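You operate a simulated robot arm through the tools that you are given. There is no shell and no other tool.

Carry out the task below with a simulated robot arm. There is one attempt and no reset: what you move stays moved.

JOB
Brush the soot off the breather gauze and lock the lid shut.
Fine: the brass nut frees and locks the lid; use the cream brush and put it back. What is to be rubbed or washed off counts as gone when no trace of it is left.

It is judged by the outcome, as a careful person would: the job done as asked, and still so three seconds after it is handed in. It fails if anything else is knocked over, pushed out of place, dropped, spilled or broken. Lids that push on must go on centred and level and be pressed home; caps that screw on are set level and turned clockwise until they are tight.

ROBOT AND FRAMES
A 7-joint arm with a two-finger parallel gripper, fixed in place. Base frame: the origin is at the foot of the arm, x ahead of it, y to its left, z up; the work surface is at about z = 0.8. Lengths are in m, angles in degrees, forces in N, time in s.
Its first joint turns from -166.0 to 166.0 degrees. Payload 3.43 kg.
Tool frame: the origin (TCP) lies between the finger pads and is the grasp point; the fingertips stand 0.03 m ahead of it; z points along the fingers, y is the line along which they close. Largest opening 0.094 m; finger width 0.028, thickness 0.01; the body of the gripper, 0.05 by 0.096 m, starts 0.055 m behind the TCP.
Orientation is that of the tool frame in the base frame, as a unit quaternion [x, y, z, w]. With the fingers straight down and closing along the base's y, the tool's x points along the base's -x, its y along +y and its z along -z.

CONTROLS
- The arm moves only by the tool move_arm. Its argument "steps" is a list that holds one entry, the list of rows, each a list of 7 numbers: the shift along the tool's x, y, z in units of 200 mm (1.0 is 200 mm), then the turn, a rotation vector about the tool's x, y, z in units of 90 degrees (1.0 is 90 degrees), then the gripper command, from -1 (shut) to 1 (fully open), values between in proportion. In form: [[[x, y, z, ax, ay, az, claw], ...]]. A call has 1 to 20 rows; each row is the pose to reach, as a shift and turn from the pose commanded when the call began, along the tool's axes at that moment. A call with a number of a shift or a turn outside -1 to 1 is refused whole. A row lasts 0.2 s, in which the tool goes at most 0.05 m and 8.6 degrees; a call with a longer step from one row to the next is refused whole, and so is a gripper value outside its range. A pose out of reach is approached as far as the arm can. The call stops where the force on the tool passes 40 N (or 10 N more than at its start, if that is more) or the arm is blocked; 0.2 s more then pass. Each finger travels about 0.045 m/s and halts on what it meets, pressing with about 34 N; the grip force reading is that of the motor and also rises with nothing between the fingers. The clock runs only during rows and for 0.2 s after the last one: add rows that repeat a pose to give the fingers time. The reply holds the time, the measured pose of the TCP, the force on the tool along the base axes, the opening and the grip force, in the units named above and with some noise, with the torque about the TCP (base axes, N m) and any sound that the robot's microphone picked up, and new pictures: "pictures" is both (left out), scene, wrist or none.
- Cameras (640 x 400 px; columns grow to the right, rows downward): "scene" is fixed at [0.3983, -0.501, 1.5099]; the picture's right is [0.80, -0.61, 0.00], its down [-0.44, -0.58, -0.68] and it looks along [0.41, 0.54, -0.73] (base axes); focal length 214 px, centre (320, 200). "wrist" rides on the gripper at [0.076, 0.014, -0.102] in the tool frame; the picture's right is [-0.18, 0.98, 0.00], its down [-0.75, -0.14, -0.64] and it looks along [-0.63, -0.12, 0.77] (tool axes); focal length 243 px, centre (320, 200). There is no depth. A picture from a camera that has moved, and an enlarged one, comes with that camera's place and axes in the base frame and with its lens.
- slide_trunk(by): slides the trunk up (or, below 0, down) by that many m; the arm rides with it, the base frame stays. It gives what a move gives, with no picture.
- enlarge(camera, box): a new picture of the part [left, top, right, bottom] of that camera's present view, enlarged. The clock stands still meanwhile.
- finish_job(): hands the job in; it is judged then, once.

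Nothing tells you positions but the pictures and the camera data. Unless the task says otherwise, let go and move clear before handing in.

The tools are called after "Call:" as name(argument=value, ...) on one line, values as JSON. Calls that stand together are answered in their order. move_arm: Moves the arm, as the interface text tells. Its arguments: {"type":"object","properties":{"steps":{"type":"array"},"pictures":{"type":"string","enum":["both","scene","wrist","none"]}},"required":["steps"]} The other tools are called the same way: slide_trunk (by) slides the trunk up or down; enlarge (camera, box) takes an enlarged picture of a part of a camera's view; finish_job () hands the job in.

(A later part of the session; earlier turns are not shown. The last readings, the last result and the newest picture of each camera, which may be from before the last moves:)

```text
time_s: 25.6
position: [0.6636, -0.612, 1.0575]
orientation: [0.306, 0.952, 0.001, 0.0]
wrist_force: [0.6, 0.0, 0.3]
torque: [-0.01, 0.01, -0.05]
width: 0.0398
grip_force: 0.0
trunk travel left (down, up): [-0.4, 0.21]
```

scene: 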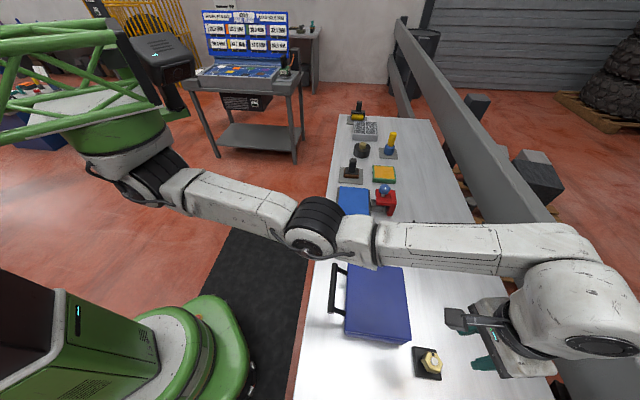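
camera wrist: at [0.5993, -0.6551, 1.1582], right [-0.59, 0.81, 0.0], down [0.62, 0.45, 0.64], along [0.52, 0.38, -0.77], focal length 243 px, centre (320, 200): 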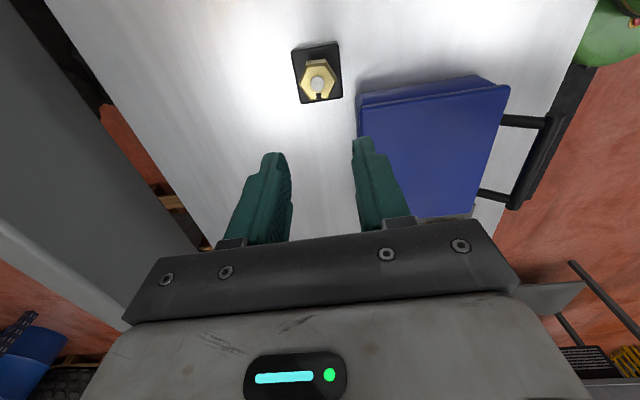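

Call:
move_arm(steps=[[[0.13, 0.12, 0, 0, 0, 0, -0.15], [0.26, 0.24, 0, 0, 0, 0, -0.15], [0.39, 0.36, 0, 0, 0, 0, -0.15], [0.52, 0.48, 0, 0, 0, 0, -0.15], [0.65, 0.6, 0, 0, 0, 0, -0.15], [0.78, 0.73, 0, 0, 0, 0, -0.15], [0.9, 0.86, 0, 0, 0, 0, -0.15]]], pictures="both")

```text
time_s: 27.2
position: [0.6155, -0.366, 1.0561]
orientation: [0.304, 0.953, 0.001, 0.0]
wrist_force: [0.5, 0.3, -0.3]
torque: [0.01, 0.02, 0.03]
width: 0.0399
grip_force: 0.1
trunk travel left (down, up): [-0.4, 0.21]
camera wrist: at [0.5622, -0.3122, 1.1594], right [0.72, 0.7, 0.0], down [0.53, -0.55, 0.64], along [0.45, -0.46, -0.77], focal length 243 px, centre (320, 200)
```

scene: 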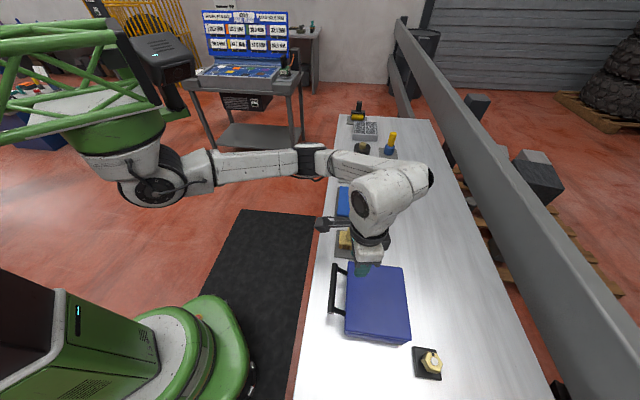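
wrist: 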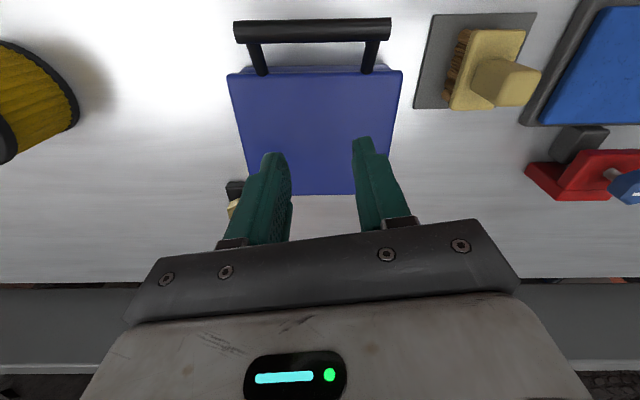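

I'm now near the handle. I'll rotate the tool so the fingers close across the bar and centre over it.

Call:
move_arm(steps=[[[0.05, 0, 0, 0, 0, -0.09, -0.15], [0.1, 0, 0, 0, 0, -0.18, -0.15], [0.15, 0, 0, 0, 0, -0.27, -0.15], [0.2, 0, 0, 0, 0, -0.36, -0.15], [0.267, 0, 0, 0, 0, -0.45, -0.15], [0.267, 0, 0, 0, 0, -0.54, -0.15], [0.267, 0, 0, 0, 0, -0.63, -0.15], [0.267, 0, 0, 0, 0, -0.72, -0.15], [0.267, 0, 0, 0, 0, -0.81, -0.15], [0.267, 0, 0, 0, 0, -0.9, -0.15]]], pictures="both")

```text
time_s: 29.4
position: [0.5726, -0.3356, 1.0564]
orientation: [-0.39, 0.921, 0.0, 0.0]
wrist_force: [0.1, 0.4, 0.7]
torque: [0.02, -0.01, -0.02]
width: 0.0398
grip_force: 0.0
trunk travel left (down, up): [-0.4, 0.21]
camera wrist: at [0.5097, -0.3824, 1.1597], right [-0.58, 0.82, 0.0], down [0.63, 0.44, 0.64], along [0.52, 0.37, -0.77], focal length 243 px, centre (320, 200)
```

scene: 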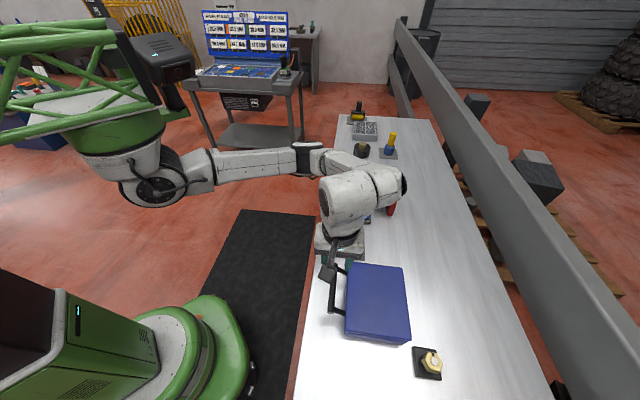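
wrist: 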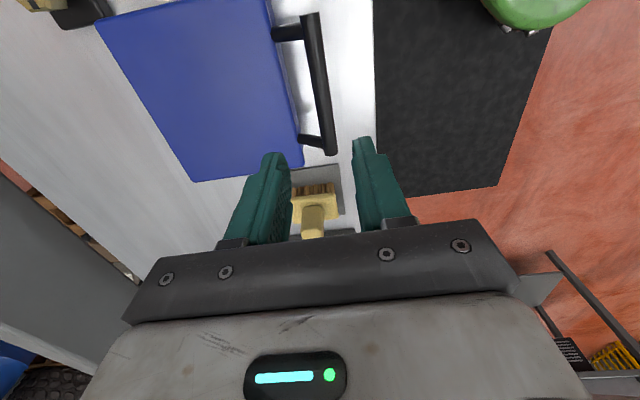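

Call:
move_arm(steps=[[[0, 0, 0.2, 0, 0, 0, -0.15], [0, 0, 0.4, 0, 0, 0, -0.15], [0, 0, 0.55, 0, 0, 0, -0.15], [0, 0, 0.65, 0, 0, 0, -0.15], [0, 0, 0.73, 0, 0, 0, -0.15], [0, 0, 0.8, 0, 0, 0, -0.15], [0, 0, 0.84, 0, 0, 0, -0.15], [0, 0, 0.84, 0, 0, 0, -0.15]]], pictures="both")

```text
time_s: 31.2
position: [0.5715, -0.3369, 0.8889]
orientation: [-0.388, 0.922, 0.0, 0.0]
wrist_force: [-0.4, -0.5, -0.2]
torque: [-0.01, -0.02, 0.01]
width: 0.0399
grip_force: 0.1
trunk travel left (down, up): [-0.4, 0.21]
camera wrist: at [0.5097, -0.3825, 0.9913], right [-0.57, 0.82, 0.0], down [0.63, 0.44, 0.64], along [0.53, 0.37, -0.77], focal length 243 px, centre (320, 200)
```

scene: 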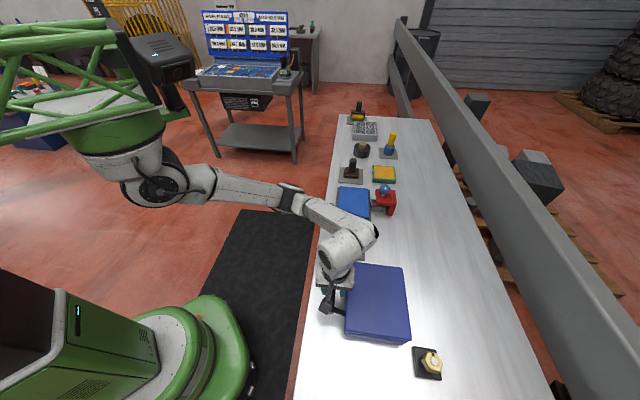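
wrist: 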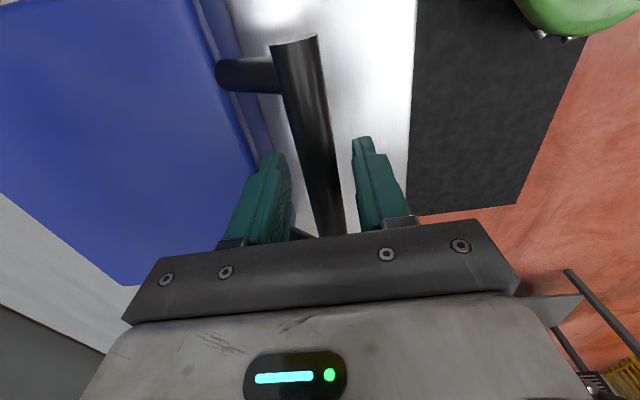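

The bar sits between the fingers. I'll close on it.

Call:
move_arm(steps=[[[0, 0, 0, 0, 0, 0, -0.5], [0, 0, 0, 0, 0, 0, -1], [0, 0, 0, 0, 0, 0, -1], [0, 0, 0, 0, 0, 0, -1], [0, 0, 0, 0, 0, 0, -1]]], pictures="wrist")

```text
time_s: 32.4
position: [0.5707, -0.3361, 0.8886]
orientation: [-0.387, 0.922, 0.0, 0.0]
wrist_force: [-18.6, 22.7, 3.1]
torque: [0.19, -0.03, -0.52]
width: 0.0221
grip_force: 44.7
trunk travel left (down, up): [-0.4, 0.21]
camera wrist: at [0.5084, -0.3813, 0.992], right [-0.57, 0.82, 0.0], down [0.63, 0.44, 0.64], along [0.53, 0.37, -0.77], focal length 243 px, centre (320, 200)
```

wrist: 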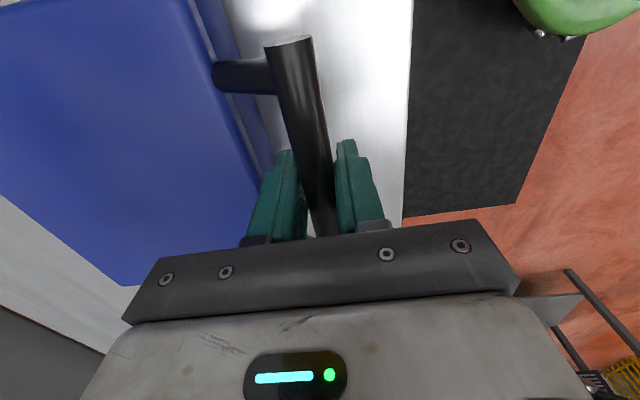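

Call:
move_arm(steps=[[[0, 0.012, 0, 0, 0, 0, -1], [0, 0.012, 0, 0, 0, 0, -1]]], pictures="none")

```text
time_s: 33.0
position: [0.5712, -0.3356, 0.8904]
orientation: [-0.388, 0.922, 0.0, 0.0]
wrist_force: [-8.8, 9.8, 1.8]
torque: [0.09, -0.16, -0.6]
width: 0.0219
grip_force: 44.7
trunk travel left (down, up): [-0.4, 0.21]
```

The side force is small now. I'll start lifting gently along the hinge arc, to see whether the lid is free.

Call:
move_arm(steps=[[[0, -0.005, -0.04, 0, 0, 0, -1], [0, -0.018, -0.09, 0, 0, 0, -1], [0, -0.036, -0.14, 0, 0, 0, -1], [0, -0.056, -0.187, 0, 0, 0, -1]]], pictures="both")

```text
time_s: 34.0
position: [0.5781, -0.3429, 0.9251]
orientation: [-0.387, 0.922, 0.0, 0.0]
wrist_force: [-9.4, 0.7, 1.3]
torque: [-0.16, 0.22, -0.59]
width: 0.0222
grip_force: 44.8
trunk travel left (down, up): [-0.4, 0.21]
camera wrist: at [0.5152, -0.3879, 1.0292], right [-0.57, 0.82, 0.0], down [0.63, 0.44, 0.64], along [0.53, 0.37, -0.77], focal length 243 px, centre (320, 200)
```

scene: 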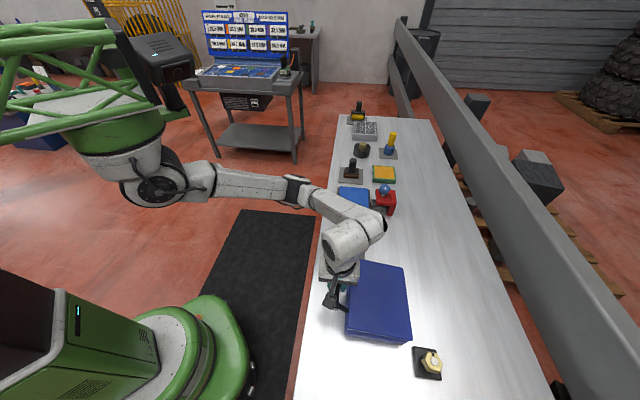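
wrist: 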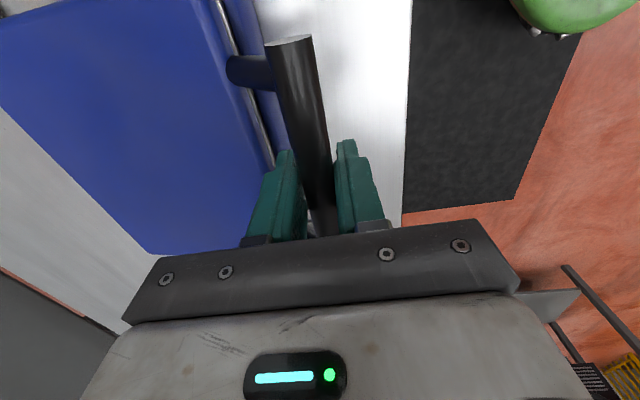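

The lid is free and opening on the far-side hinge; I can see a gap at the front. I'll carry on along the arc.

Call:
move_arm(steps=[[[0, -0.04, -0.0895, 0, 0, 0, -1], [0, -0.0885, -0.175, 0, 0, 0, -1], [0, -0.1435, -0.256, 0, 0, 0, -1], [0, -0.2055, -0.3315, 0, 0, 0, -1], [0, -0.274, -0.402, 0, 0, 0, -1], [0, -0.3485, -0.466, 0, 0, 0, -1]]], pictures="both")

```text
time_s: 35.0
position: [0.6037, -0.3681, 0.989]
orientation: [-0.384, 0.923, 0.002, -0.002]
wrist_force: [-10.6, 10.3, 11.0]
torque: [0.34, -0.04, -0.29]
width: 0.0219
grip_force: 44.9
trunk travel left (down, up): [-0.4, 0.21]
stopped in row 4: the force on the tool passed its limit at 42 N (the readings are from after the stop); the commanded pose is now the measured one
camera wrist: at [0.5395, -0.4119, 1.0921], right [-0.57, 0.82, 0.01], down [0.63, 0.43, 0.64], along [0.52, 0.37, -0.77], focal length 243 px, centre (320, 200)
```

scene: 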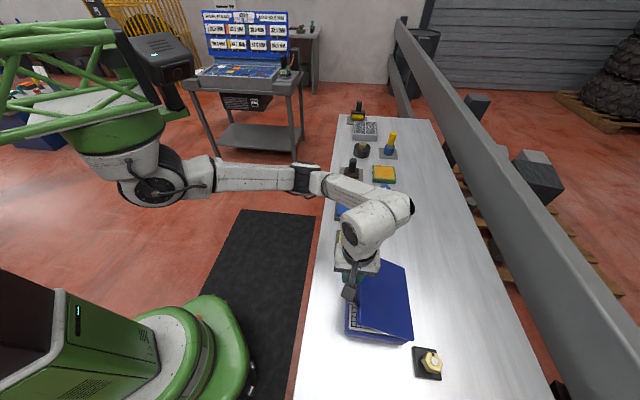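
wrist: 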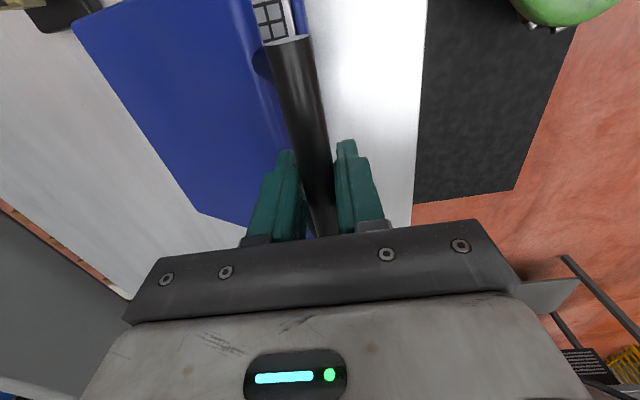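

The stop came from an arc slightly tighter than the real one: the lid pushed the bar outward. I'll correct the arc and continue more slowly. Something grid-like is showing inside the case.

Call:
move_arm(steps=[[[0, 0.01, -0.01, 0, 0, 0, -1], [0, -0.033, -0.0625, 0, 0, 0, -1], [0, -0.08, -0.112, 0, 0, 0, -1], [0, -0.1295, -0.159, 0, 0, 0, -1], [0, -0.182, -0.2025, 0, 0, 0, -1], [0, -0.237, -0.243, 0, 0, 0, -1]]], pictures="scene")

```text
time_s: 36.4
position: [0.6379, -0.4015, 1.0362]
orientation: [-0.386, 0.923, 0.001, -0.001]
wrist_force: [-9.4, 1.4, 8.5]
torque: [0.16, 0.08, -0.2]
width: 0.0213
grip_force: 45.3
trunk travel left (down, up): [-0.4, 0.21]
```

scene: 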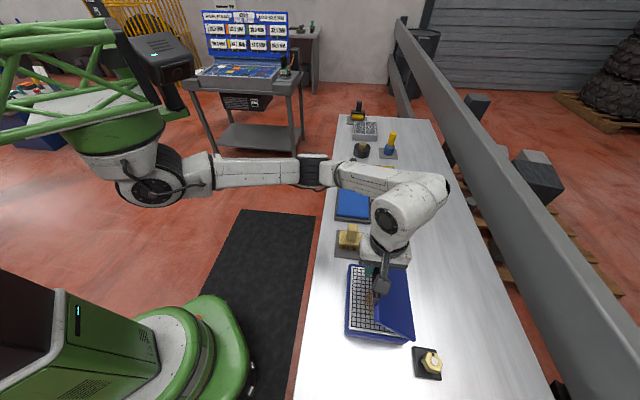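

The gauze grid is now visible inside the case. I'll keep swinging the lid up.

Call:
move_arm(steps=[[[0, -0.0575, -0.037, 0, 0, 0, -1], [0, -0.117, -0.07, 0, 0, 0, -1], [0, -0.1785, -0.1, 0, 0, 0, -1], [0, -0.2415, -0.1255, 0, 0, 0, -1], [0, -0.3065, -0.1475, 0, 0, 0, -1], [0, -0.372, -0.1655, 0, 0, 0, -1], [0, -0.439, -0.1795, 0, 0, 0, -1]]], pictures="both")

```text
time_s: 38.0
position: [0.6985, -0.4626, 1.0757]
orientation: [-0.385, 0.923, -0.001, -0.002]
wrist_force: [-13.3, -0.2, 36.3]
torque: [0.06, 0.29, -0.18]
width: 0.0181
grip_force: 44.6
trunk travel left (down, up): [-0.4, 0.21]
camera wrist: at [0.6357, -0.5079, 1.1777], right [-0.57, 0.82, 0.0], down [0.63, 0.44, 0.64], along [0.53, 0.36, -0.77], focal length 243 px, centre (320, 200)
```

scene: 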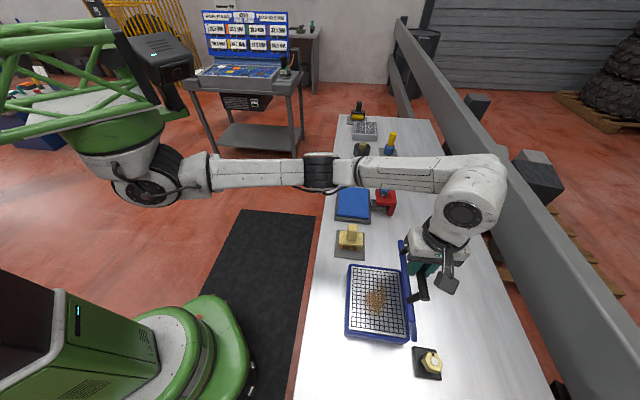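
wrist: 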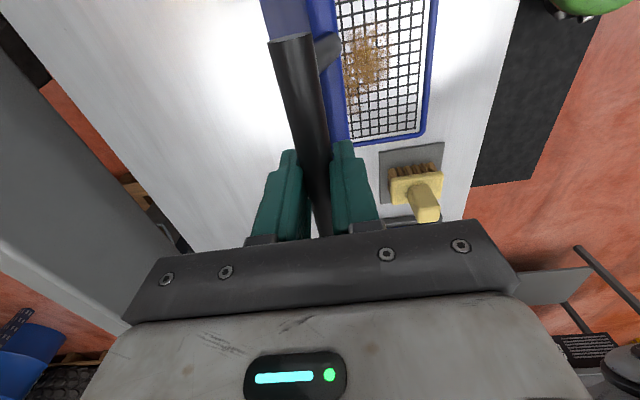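

The lid is nearly upright and I can see the brown soot patch on the gauze. The bar is pushing the tool upward, so I'll ease up a little.

Call:
move_arm(steps=[[[0, 0, -0.015, 0, 0, 0, -1], [0, 0, -0.03, 0, 0, 0, -1], [0, 0, -0.03, 0, 0, 0, -1]]], pictures="none")

Call:
enlarge(camera="scene", box=[330, 220, 490, 350])

```text
time_s: 38.8
position: [0.6996, -0.4633, 1.0753]
orientation: [-0.385, 0.923, 0.002, 0.0]
wrist_force: [-10.5, -11.5, -7.3]
torque: [-0.06, 0.05, -0.54]
width: 0.0176
grip_force: 45.1
trunk travel left (down, up): [-0.4, 0.21]
```

```text
3.08 times, centred on (410, 285) of scene
camera zoom: at [0.3983, -0.501, 1.5099], right [0.8, -0.61, 0.0], down [-0.44, -0.58, -0.68], along [0.41, 0.54, -0.73], focal length 660 px, centre (43, -62)
```

zoom: 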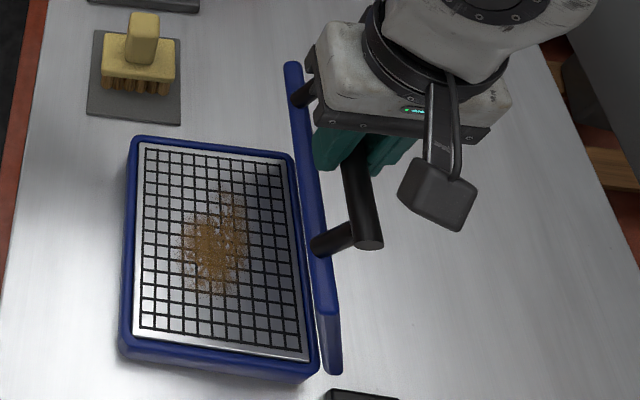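

The lid is about 70–75° open and the forces are low. I'll take it past vertical.

Call:
move_arm(steps=[[[0, -0.0675, -0.01, 0, 0, 0, -1], [0, -0.135, -0.015, 0, 0, 0, -1], [0, -0.205, -0.0165, 0, 0, 0, -1], [0, -0.273, -0.015, 0, 0, 0, -1], [0, -0.34, -0.0075, 0, 0, 0, -1]]], pictures="both")

```text
time_s: 39.9
position: [0.7368, -0.5009, 1.079]
orientation: [-0.384, 0.923, 0.011, -0.006]
wrist_force: [-12.2, 9.2, -2.5]
torque: [0.18, -0.13, -0.2]
width: 0.0174
grip_force: 45.3
trunk travel left (down, up): [-0.4, 0.21]
stopped in row 5: the force on the tool passed its limit at 51 N (the readings are from after the stop); the commanded pose is now the measured one
camera wrist: at [0.6756, -0.5474, 1.1819], right [-0.57, 0.82, 0.02], down [0.64, 0.42, 0.64], along [0.52, 0.38, -0.77], focal length 243 px, centre (320, 200)
```

scene: 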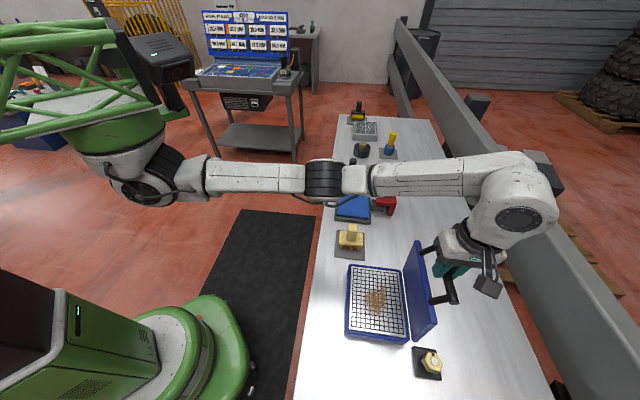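
wrist: 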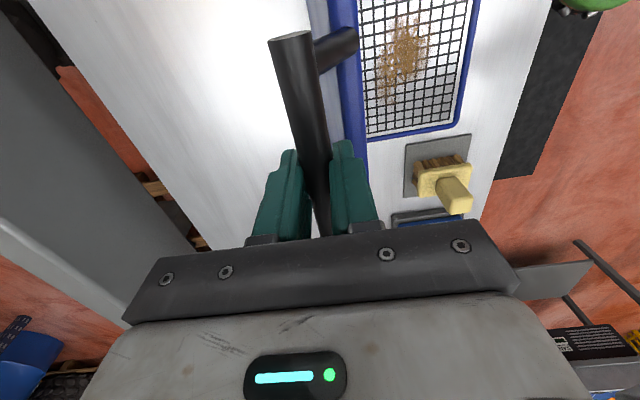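

Call:
enlarge(camera="scene", box=[330, 220, 510, 370])

Call:
enlarge(camera="wrist", box=[240, 0, 480, 240])

```text
2.67 times, centred on (420, 295) of scene
camera zoom: at [0.3983, -0.501, 1.5099], right [0.8, -0.61, 0.0], down [-0.44, -0.58, -0.68], along [0.41, 0.54, -0.73], focal length 572 px, centre (53, -53)
```

zoom: 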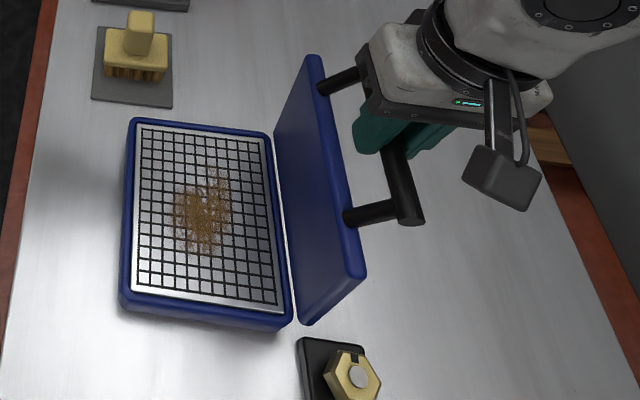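

```text
1.67 times, centred on (360, 120) of wrist
camera zoom: at [0.6756, -0.5474, 1.1819], right [-0.57, 0.82, 0.02], down [0.64, 0.42, 0.64], along [0.52, 0.38, -0.77], focal length 404 px, centre (253, 333)
```

zoom: 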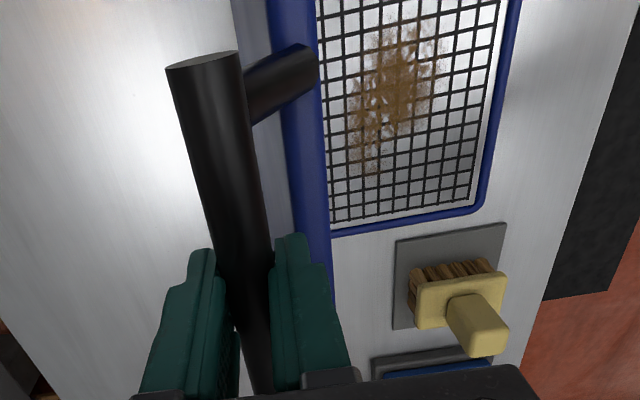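

The lid is close to vertical, about 85°. I'll push a bit further in small steps to find out whether that was the hinge stop or just a grip mismatch.

Call:
move_arm(steps=[[[0, -0.03, 0.0, 0, 0, 0, -1], [0, -0.06, 0.003, 0, 0, 0, -1], [0, -0.09, 0.008, 0, 0, 0, -1], [0, -0.12, 0.014, 0, 0, 0, -1]]], pictures="scene")

```text
time_s: 40.3
position: [0.7372, -0.5016, 1.0782]
orientation: [-0.384, 0.923, 0.019, -0.008]
wrist_force: [-14.1, 31.9, 4.7]
torque: [-0.35, 1.1, -0.17]
width: 0.0176
grip_force: 45.2
trunk travel left (down, up): [-0.4, 0.21]
stopped in row 1: the force on the tool passed its limit at 47 N (the readings are from after the stop); the commanded pose is now the measured one
```

scene: 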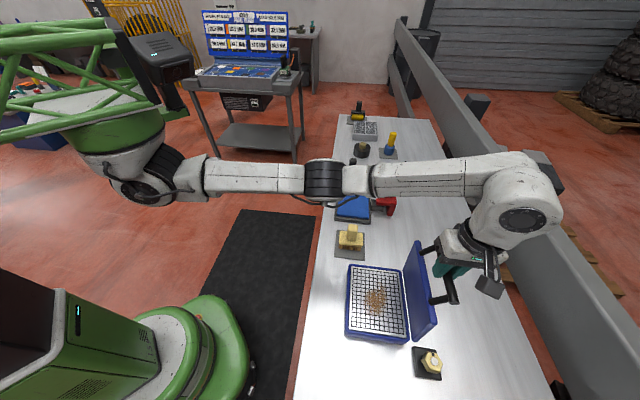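

Call:
enlarge(camera="scene", box=[390, 230, 470, 350])

```text
3.33 times, centred on (430, 290) of scene
camera zoom: at [0.3983, -0.501, 1.5099], right [0.8, -0.61, 0.0], down [-0.44, -0.58, -0.68], along [0.41, 0.54, -0.73], focal length 715 px, centre (-47, -100)
```

zoom: 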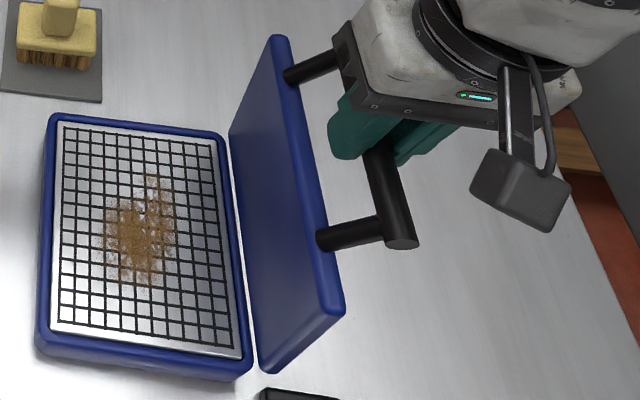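

The lid seems to be at its stop, roughly upright. I'll slacken the grip slightly, keeping the bar captive between the fingers, to see whether the lid holds by itself.

Call:
move_arm(steps=[[[0, 0.01, 0, 0, 0, 0, -0.55], [0, 0.01, 0, 0, 0, 0, -0.45], [0, 0.01, 0, 0, 0, 0, -0.4], [0, 0.01, 0, 0, 0, 0, -0.4], [0, 0.01, 0, 0, 0, 0, -0.4]]], pictures="both")

```text
time_s: 41.5
position: [0.7375, -0.502, 1.0776]
orientation: [-0.382, 0.924, 0.016, -0.007]
wrist_force: [0.2, -0.5, -1.0]
torque: [0.01, 0.0, -0.06]
width: 0.0285
grip_force: 0.0
trunk travel left (down, up): [-0.4, 0.21]
camera wrist: at [0.6759, -0.5502, 1.1809], right [-0.56, 0.82, 0.03], down [0.65, 0.42, 0.64], along [0.51, 0.38, -0.77], focal length 243 px, centre (320, 200)
```

scene: 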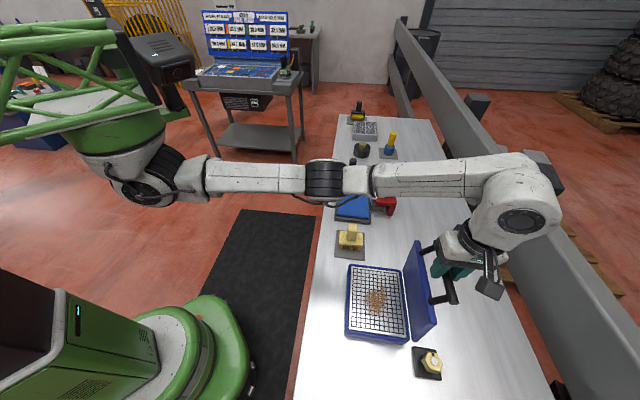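
wrist: 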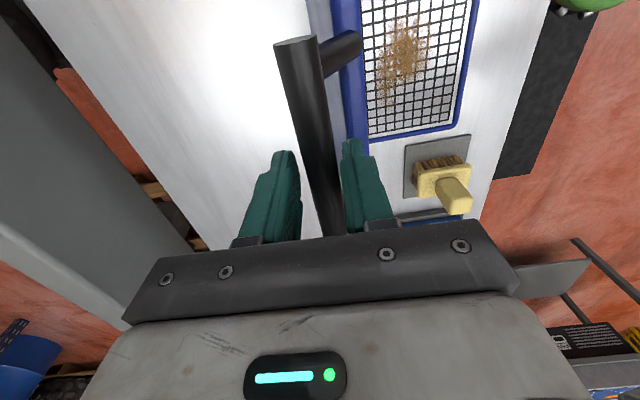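

Call:
move_arm(steps=[[[0, 0.0, 0, 0, 0, 0, -0.2], [0, 0.0, 0, 0, 0, 0, -0.1], [0, 0.0, 0, 0, 0, 0, -0.1], [0, 0.0, 0, 0, 0, 0, -0.1], [0, 0.0, 0, 0, 0, 0, -0.1]]], pictures="wrist")

```text
time_s: 42.7
position: [0.7361, -0.5022, 1.0768]
orientation: [-0.383, 0.924, 0.015, -0.007]
wrist_force: [0.1, 0.5, 0.0]
torque: [-0.03, 0.01, 0.02]
width: 0.0424
grip_force: 0.0
trunk travel left (down, up): [-0.4, 0.21]
camera wrist: at [0.6759, -0.5502, 1.1809], right [-0.56, 0.82, 0.03], down [0.65, 0.42, 0.64], along [0.51, 0.38, -0.77], focal length 243 px, centre (320, 200)
```

wrist: 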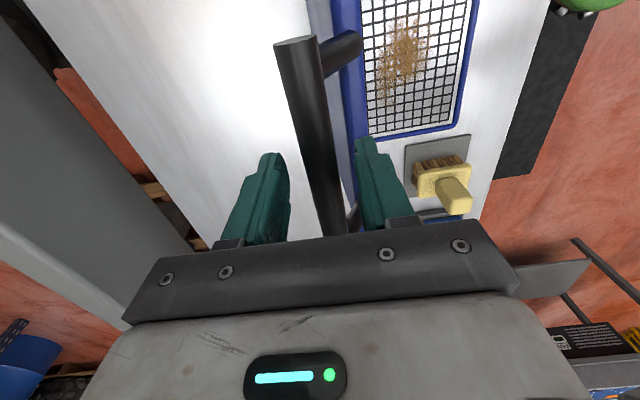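

The lid stays upright by itself. I'll rise clear of the handle, correct the slight tilt and move over toward the cream brush.

Call:
move_arm(steps=[[[0, 0, -0.15, 0.01, 0, 0, -0.1], [0, 0, -0.35, 0.021, 0, 0, -0.1], [0, 0, -0.55, 0.021, 0, 0, 0.2], [-0.15, 0.14, -0.55, 0.021, 0, 0, 0.5], [-0.31, 0.29, -0.55, 0.021, 0, 0, 0.5], [-0.47, 0.44, -0.55, 0.021, 0, 0, 0.5], [-0.63, 0.59, -0.55, 0.021, 0, 0, 0.5], [-0.8, 0.74, -0.55, 0.021, 0, 0, 0.5], [-0.95, 0.9, -0.55, 0.021, 0, 0, 0.5]]], pictures="both")

```text
time_s: 44.7
position: [0.7454, -0.2459, 1.1918]
orientation: [-0.382, 0.924, 0.0, -0.001]
wrist_force: [0.5, -0.3, 0.5]
torque: [0.03, 0.02, -0.01]
width: 0.0705
grip_force: 0.1
trunk travel left (down, up): [-0.4, 0.21]
camera wrist: at [0.682, -0.291, 1.295], right [-0.56, 0.83, 0.0], down [0.63, 0.43, 0.64], along [0.53, 0.36, -0.77], focal length 243 px, centre (320, 200)
```

scene: 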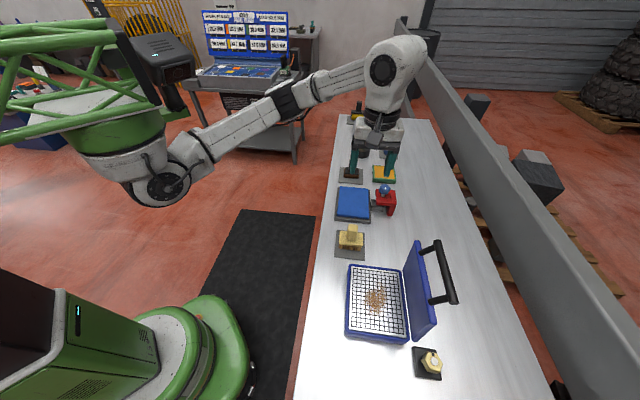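
wrist: 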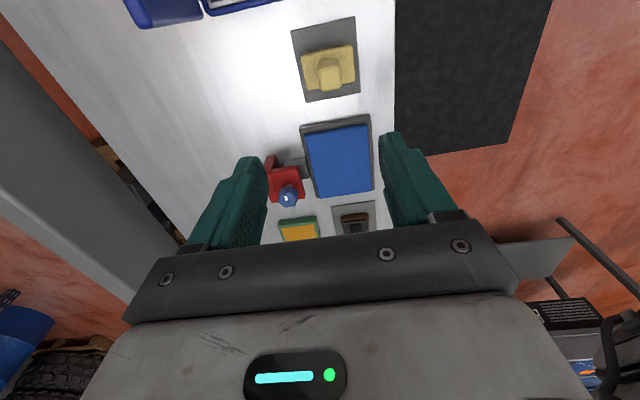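

Now the brush and the open case are both clearly visible. I'll enlarge the brush, the gauze and the lid.

Call:
enlarge(camera="wrist", box=[270, 10, 390, 110])

Call:
enlarge(camera="scene", box=[330, 220, 410, 270])

Call:
enlarge(camera="scene", box=[335, 235, 465, 385])

```text
4.00 times, centred on (330, 60) of wrist
camera zoom: at [0.682, -0.291, 1.295], right [-0.56, 0.83, 0.0], down [0.63, 0.43, 0.64], along [0.53, 0.36, -0.77], focal length 970 px, centre (280, 760)
```

zoom: 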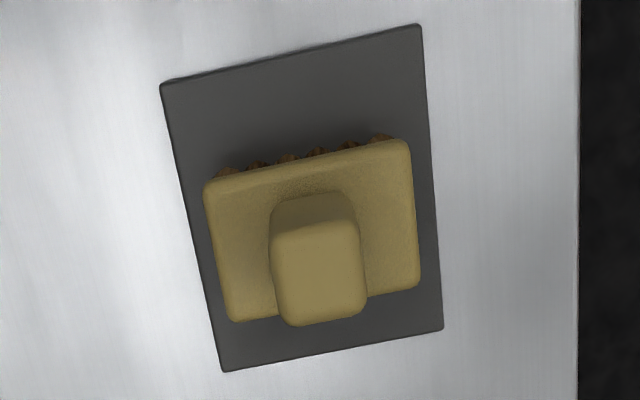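

```text
8.00 times, centred on (370, 245) of scene
camera zoom: at [0.3983, -0.501, 1.5099], right [0.8, -0.61, 0.0], down [-0.44, -0.58, -0.68], along [0.41, 0.54, -0.73], focal length 1716 px, centre (-80, -160)
```

zoom: 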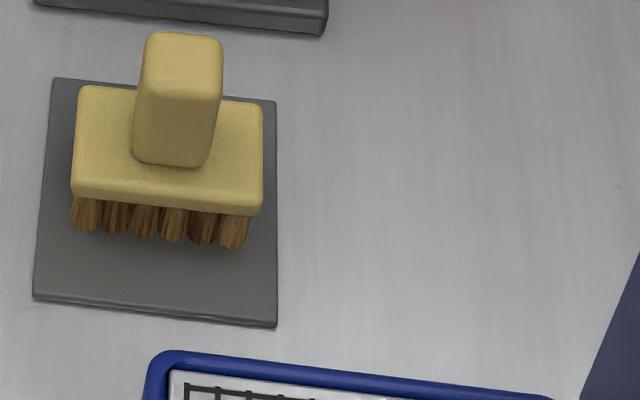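

```text
2.67 times, centred on (400, 310) of scene
camera zoom: at [0.3983, -0.501, 1.5099], right [0.8, -0.61, 0.0], down [-0.44, -0.58, -0.68], along [0.41, 0.54, -0.73], focal length 572 px, centre (107, -93)
```

zoom: 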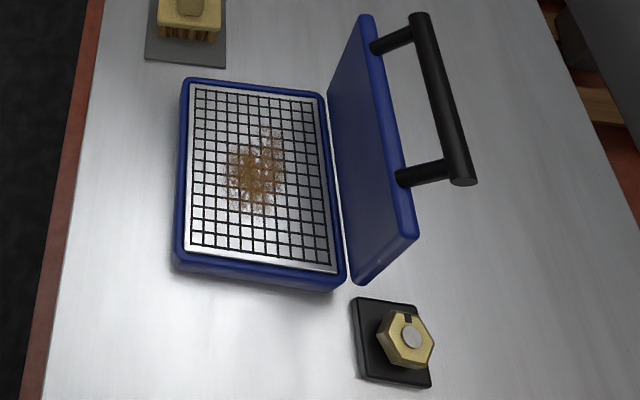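

The brush stands on a pad centred at (0.7506, -0.2267). Its knob is about 34 × 30 mm, with the top near z 0.90. I'll turn the tool to yaw -45° so the fingers close along the bench, then hover over it.

Call:
move_arm(steps=[[[-0.02, 0.01, 0, 0, 0, 0.08, 0.28], [-0.04, 0.02, 0, 0, 0, 0.16, 0.28], [-0.06, 0.03, 0, 0, 0, 0.24, 0.28], [-0.088, 0.052, 0, 0, 0, 0.32, 0.28], [-0.088, 0.052, 0, 0, 0, 0.4, 0.28], [-0.088, 0.052, 0, 0, 0, 0.48, 0.28], [-0.088, 0.052, 0, 0, 0, 0.56, 0.28], [-0.088, 0.052, 0.0, 0, 0, 0.64, 0.28], [-0.088, 0.052, 0.1, 0, 0, 0.72, 0.28], [-0.088, 0.052, 0.2, 0, 0, 0.8, 0.28], [-0.088, 0.052, 0.35, 0, 0, 0.88, 0.28], [-0.088, 0.052, 0.5, 0, 0, 0.96, 0.28], [-0.088, 0.052, 0.6, 0, 0, 1.0, 0.28]]], pictures="both")

```text
time_s: 47.5
position: [0.7502, -0.2245, 1.072]
orientation: [0.384, 0.924, -0.002, -0.001]
wrist_force: [-0.2, 0.5, 0.0]
torque: [-0.02, -0.01, -0.01]
width: 0.06
grip_force: 0.2
trunk travel left (down, up): [-0.4, 0.21]
camera wrist: at [0.708, -0.1625, 1.1753], right [0.83, 0.56, 0.0], down [0.43, -0.63, 0.64], along [0.36, -0.53, -0.77], focal length 243 px, centre (320, 200)
```

scene: 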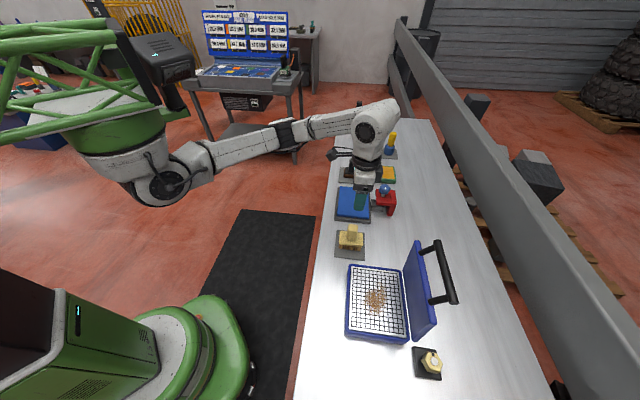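
wrist: 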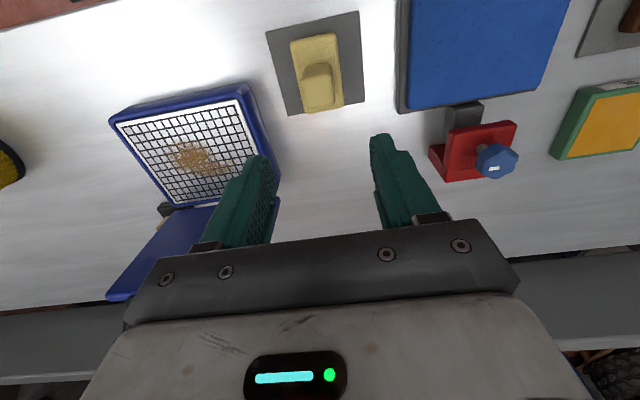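

Call:
enlarge(camera="wrist", box=[255, 0, 375, 125])

Call:
enlarge(camera="wrist", box=[100, 70, 290, 220])

```text
3.20 times, centred on (315, 62) of wrist
camera zoom: at [0.708, -0.1625, 1.1753], right [0.83, 0.56, 0.0], down [0.43, -0.63, 0.64], along [0.36, -0.53, -0.77], focal length 776 px, centre (336, 640)
```

zoom: 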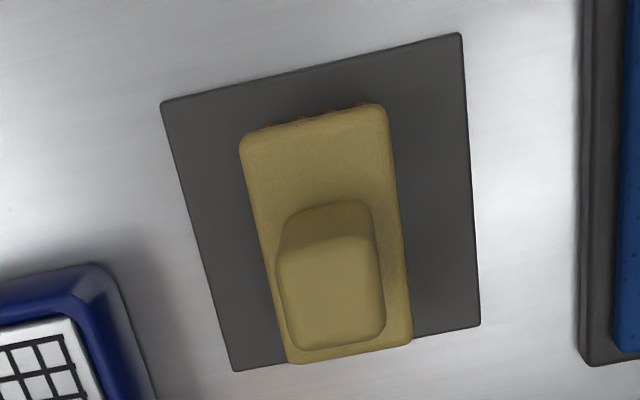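

```text
2.67 times, centred on (195, 145) of wrist
camera zoom: at [0.708, -0.1625, 1.1753], right [0.83, 0.56, 0.0], down [0.43, -0.63, 0.64], along [0.36, -0.53, -0.77], focal length 647 px, centre (653, 347)
```

zoom: 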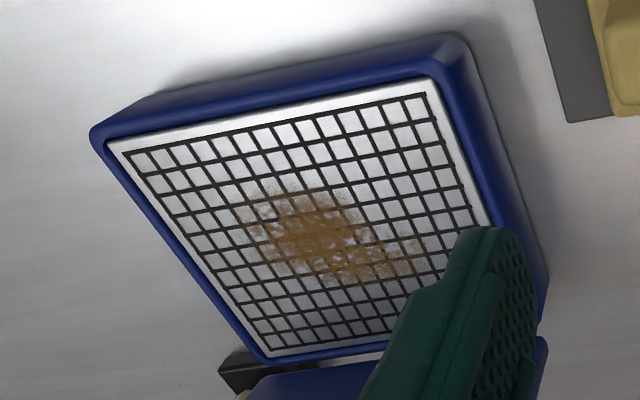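

The soot patch spans about ±55 mm along the case and ±35 mm across it, centred near (0.66, -0.43). I'll descend onto the brush knob.

Call:
move_arm(steps=[[[-0.011, -0.01, 0.2, 0, 0, 0, 0.28], [-0.011, -0.01, 0.4, 0, 0, 0, 0.28], [-0.011, -0.01, 0.6, 0, 0, 0, 0.28], [-0.011, -0.01, 0.75, 0, 0, 0, 0.28], [-0.011, -0.01, 0.85, 0, 0, 0, 0.28], [-0.011, -0.01, 0.91, 0, 0, 0, 0.28], [-0.011, -0.01, 0.95, 0, 0, 0, 0.28], [-0.011, -0.01, 0.95, 0, 0, 0, 0.28]]], pictures="both")

```text
time_s: 49.3
position: [0.7521, -0.2267, 0.8845]
orientation: [0.382, 0.924, -0.001, 0.0]
wrist_force: [0.3, 0.3, -0.3]
torque: [-0.03, 0.01, 0.02]
width: 0.0603
grip_force: 0.1
trunk travel left (down, up): [-0.4, 0.21]
camera wrist: at [0.7077, -0.1643, 0.9861], right [0.82, 0.57, 0.0], down [0.43, -0.63, 0.64], along [0.36, -0.53, -0.77], focal length 243 px, centre (320, 200)
```

scene: 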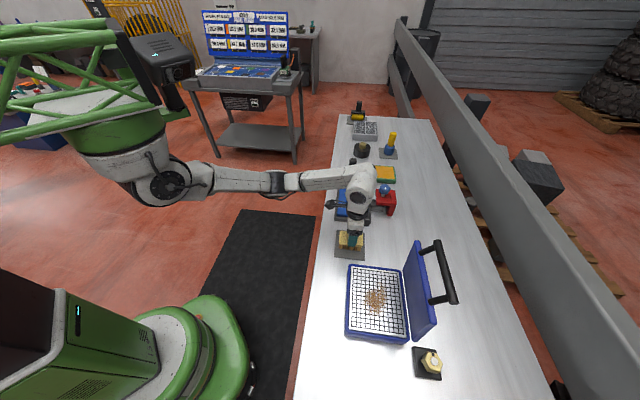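
wrist: 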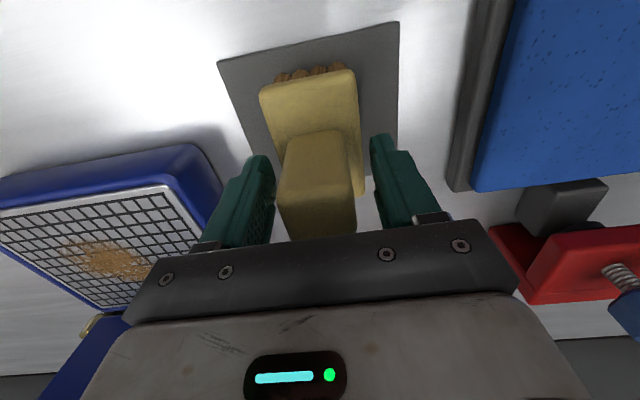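

Call:
move_arm(steps=[[[0, 0, 0, 0, 0, 0, 0], [0, 0, 0, 0, 0, 0, -0.4], [0, 0, 0, 0, 0, 0, -1], [0, 0, 0, 0, 0, 0, -1], [0, 0, 0, 0, 0, 0, -1]]], pictures="wrist")

```text
time_s: 50.5
position: [0.751, -0.2268, 0.8827]
orientation: [0.383, 0.924, 0.0, 0.0]
wrist_force: [-1.2, 0.5, 0.0]
torque: [-0.05, -0.03, -0.01]
width: 0.0377
grip_force: 33.7
trunk travel left (down, up): [-0.4, 0.21]
camera wrist: at [0.7077, -0.1643, 0.9863], right [0.82, 0.57, 0.0], down [0.43, -0.63, 0.64], along [0.36, -0.53, -0.77], focal length 243 px, centre (320, 200)
```

wrist: 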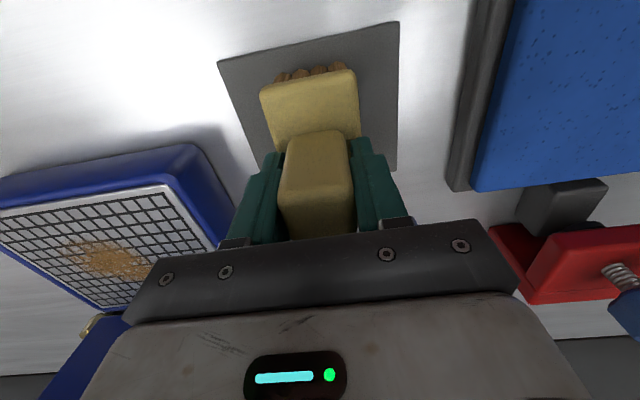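

The brush is held at about (0.751, -0.227, 0.883). I'll lift it and carry it over the case, keeping clear of the open lid.

Call:
move_arm(steps=[[[0, 0, -0.15, 0, 0, 0, -1], [0, 0, -0.35, 0, 0, 0, -1], [0, 0, -0.55, 0, 0, 0, -1], [-0.1, -0.18, -0.55, 0, 0, 0, -1], [-0.2, -0.38, -0.55, 0, 0, 0, -1], [-0.31, -0.58, -0.55, 0, 0, 0, -1], [-0.412, -0.76, -0.55, 0, 0, 0, -1], [-0.412, -0.76, -0.55, 0, 0, 0, -1]]], pictures="both")

```text
time_s: 52.3
position: [0.699, -0.3937, 0.9936]
orientation: [0.382, 0.924, -0.002, 0.0]
wrist_force: [-0.4, -1.1, -2.6]
torque: [0.0, -0.03, 0.01]
width: 0.038
grip_force: 34.3
trunk travel left (down, up): [-0.4, 0.21]
camera wrist: at [0.6564, -0.3307, 1.0949], right [0.82, 0.57, 0.0], down [0.43, -0.63, 0.64], along [0.36, -0.53, -0.77], focal length 243 px, centre (320, 200)
```

scene: 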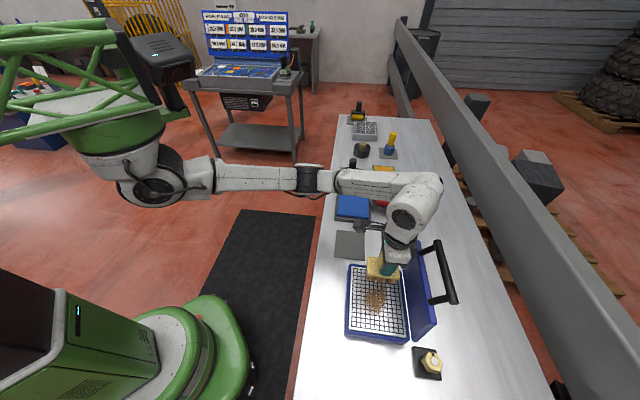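
wrist: 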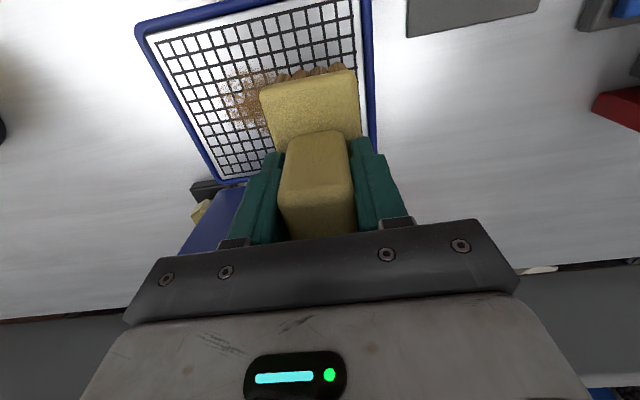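

Call:
move_arm(steps=[[[0, 0, 0.12, 0, 0, 0, -1], [0, 0, 0.22, 0, 0, 0, -1], [0, 0, 0.28, 0, 0, 0, -1], [0, 0, 0.31, 0, 0, 0, -1], [0, 0, 0.325, 0, 0, 0, -1], [0, 0, 0.325, 0, 0, 0, -1]]], pictures="both")

```text
time_s: 53.7
position: [0.7008, -0.3926, 0.9279]
orientation: [0.383, 0.924, 0.0, -0.001]
wrist_force: [1.3, 1.0, -2.2]
torque: [0.0, 0.03, 0.02]
width: 0.0377
grip_force: 33.9
trunk travel left (down, up): [-0.4, 0.21]
camera wrist: at [0.6583, -0.3299, 1.0309], right [0.82, 0.57, 0.0], down [0.43, -0.63, 0.64], along [0.36, -0.53, -0.77], focal length 243 px, centre (320, 200)
```

scene: 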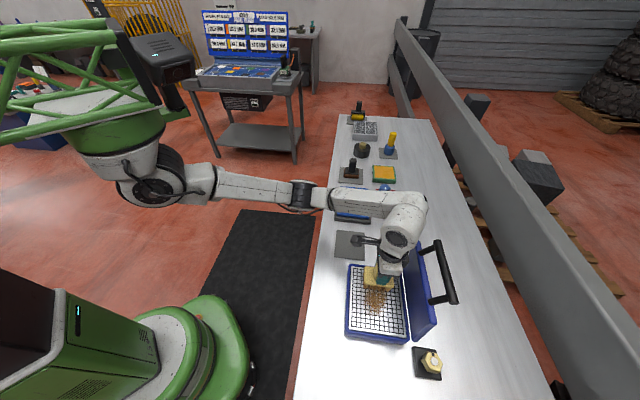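
wrist: 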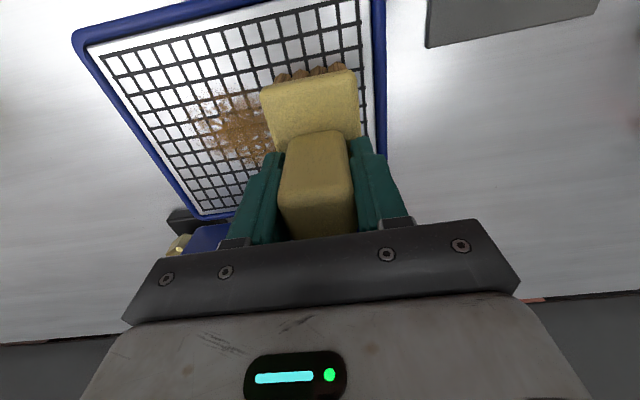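

Call:
move_arm(steps=[[[0, 0, 0.01, 0, 0, 0, -1], [0, 0, 0.02, 0, 0, 0, -1], [0, 0, 0.03, 0, 0, 0, -1], [0, 0, 0.03, 0, 0, 0, -1]]], pictures="none")

```text
time_s: 54.7
position: [0.7011, -0.3926, 0.9249]
orientation: [0.383, 0.924, -0.002, 0.001]
wrist_force: [0.7, 2.3, 27.5]
torque: [0.19, 0.1, -0.03]
width: 0.038
grip_force: 33.9
trunk travel left (down, up): [-0.4, 0.21]
```

The brush is touching the gauze at about 30 N. I'll ease off to a light pressure and sweep along the case.

Call:
move_arm(steps=[[[0, 0.0, -0.01, 0, 0, 0, -1], [0, -0.08, -0.01, 0, 0, 0, -1], [0, -0.16, -0.01, 0, 0, 0, -1], [0, -0.24, -0.01, 0, 0, 0, -1], [0, -0.32, -0.01, 0, 0, 0, -1], [0, -0.4, -0.01, 0, 0, 0, -1], [0, -0.48, -0.01, 0, 0, 0, -1], [0, -0.54, -0.01, 0, 0, 0, -1]]], pictures="both")

```text
time_s: 56.5
position: [0.6254, -0.4688, 0.9249]
orientation: [0.381, 0.924, -0.001, 0.0]
wrist_force: [1.6, 5.0, 16.4]
torque: [0.34, 0.03, -0.1]
width: 0.0377
grip_force: 34.2
trunk travel left (down, up): [-0.4, 0.21]
camera wrist: at [0.582, -0.406, 1.0265], right [0.82, 0.57, 0.0], down [0.43, -0.63, 0.64], along [0.36, -0.53, -0.77], focal length 243 px, centre (320, 200)
```

scene: 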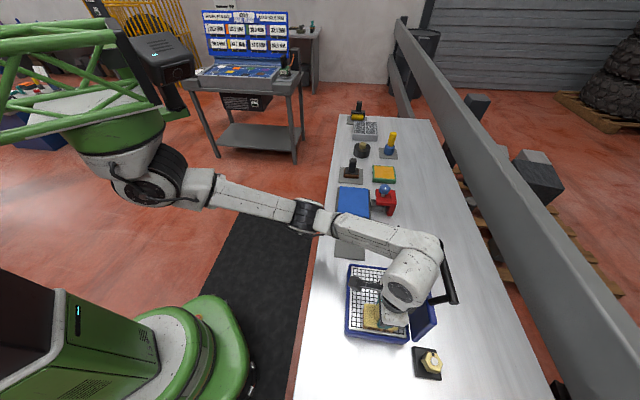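
wrist: 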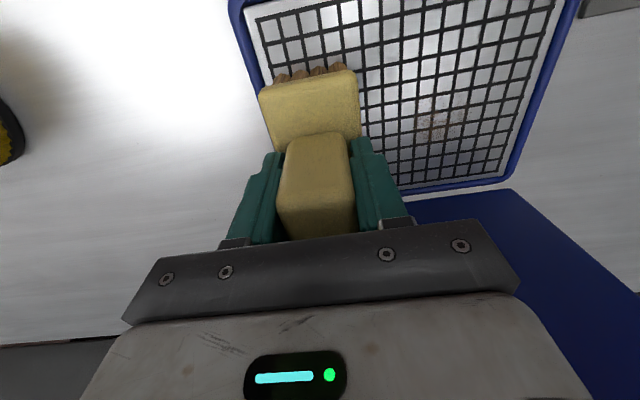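

Most of the soot is gone after one pass; a trace is left near the far side. I'll do more passes with sideways offsets.

Call:
move_arm(steps=[[[-0.06, 0.0, 0, 0, 0, 0, -1], [-0.06, 0.08, 0, 0, 0, 0, -1], [-0.06, 0.16, 0, 0, 0, 0, -1], [-0.06, 0.24, 0, 0, 0, 0, -1], [-0.06, 0.32, 0, 0, 0, 0, -1], [-0.06, 0.4, 0, 0, 0, 0, -1], [-0.06, 0.48, 0, 0, 0, 0, -1], [-0.06, 0.56, 0, 0, 0, 0, -1], [0.0, 0.56, 0, 0, 0, 0, -1], [0.06, 0.56, 0, 0, 0, 0, -1], [0.06, 0.48, 0, 0, 0, 0, -1], [0.06, 0.4, 0, 0, 0, 0, -1], [0.06, 0.32, 0, 0, 0, 0, -1], [0.06, 0.24, 0, 0, 0, 0, -1], [0.06, 0.16, 0, 0, 0, 0, -1], [0.06, 0.08, 0, 0, 0, 0, -1], [0.06, 0.0, 0, 0, 0, 0, -1]]], pictures="both")

```text
time_s: 60.1
position: [0.6178, -0.4613, 0.9234]
orientation: [0.383, 0.924, -0.001, 0.001]
wrist_force: [0.6, 2.3, 10.6]
torque: [0.42, 0.17, -0.16]
width: 0.0377
grip_force: 34.2
trunk travel left (down, up): [-0.4, 0.21]
camera wrist: at [0.5738, -0.3979, 1.0263], right [0.83, 0.56, 0.0], down [0.43, -0.63, 0.64], along [0.36, -0.53, -0.77], focal length 243 px, centre (320, 200)
```

scene: 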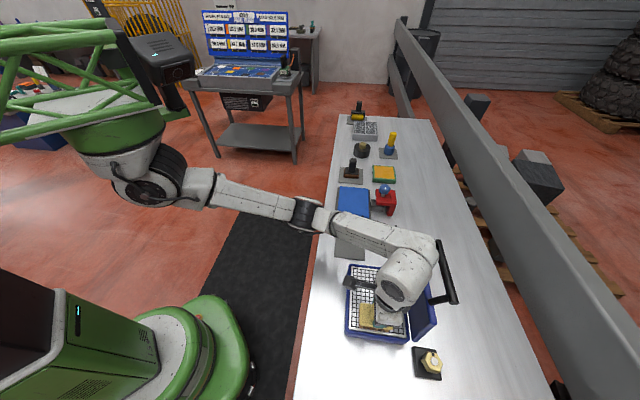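
wrist: 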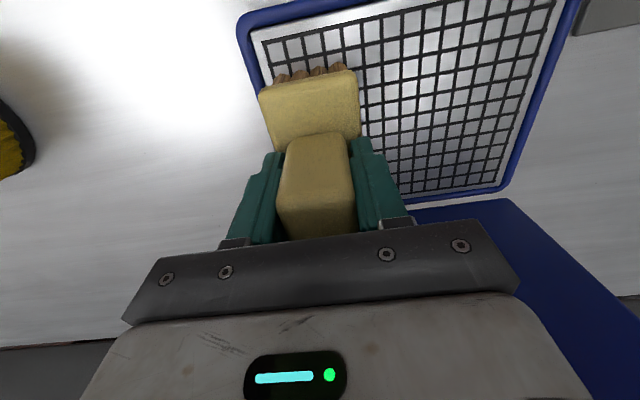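

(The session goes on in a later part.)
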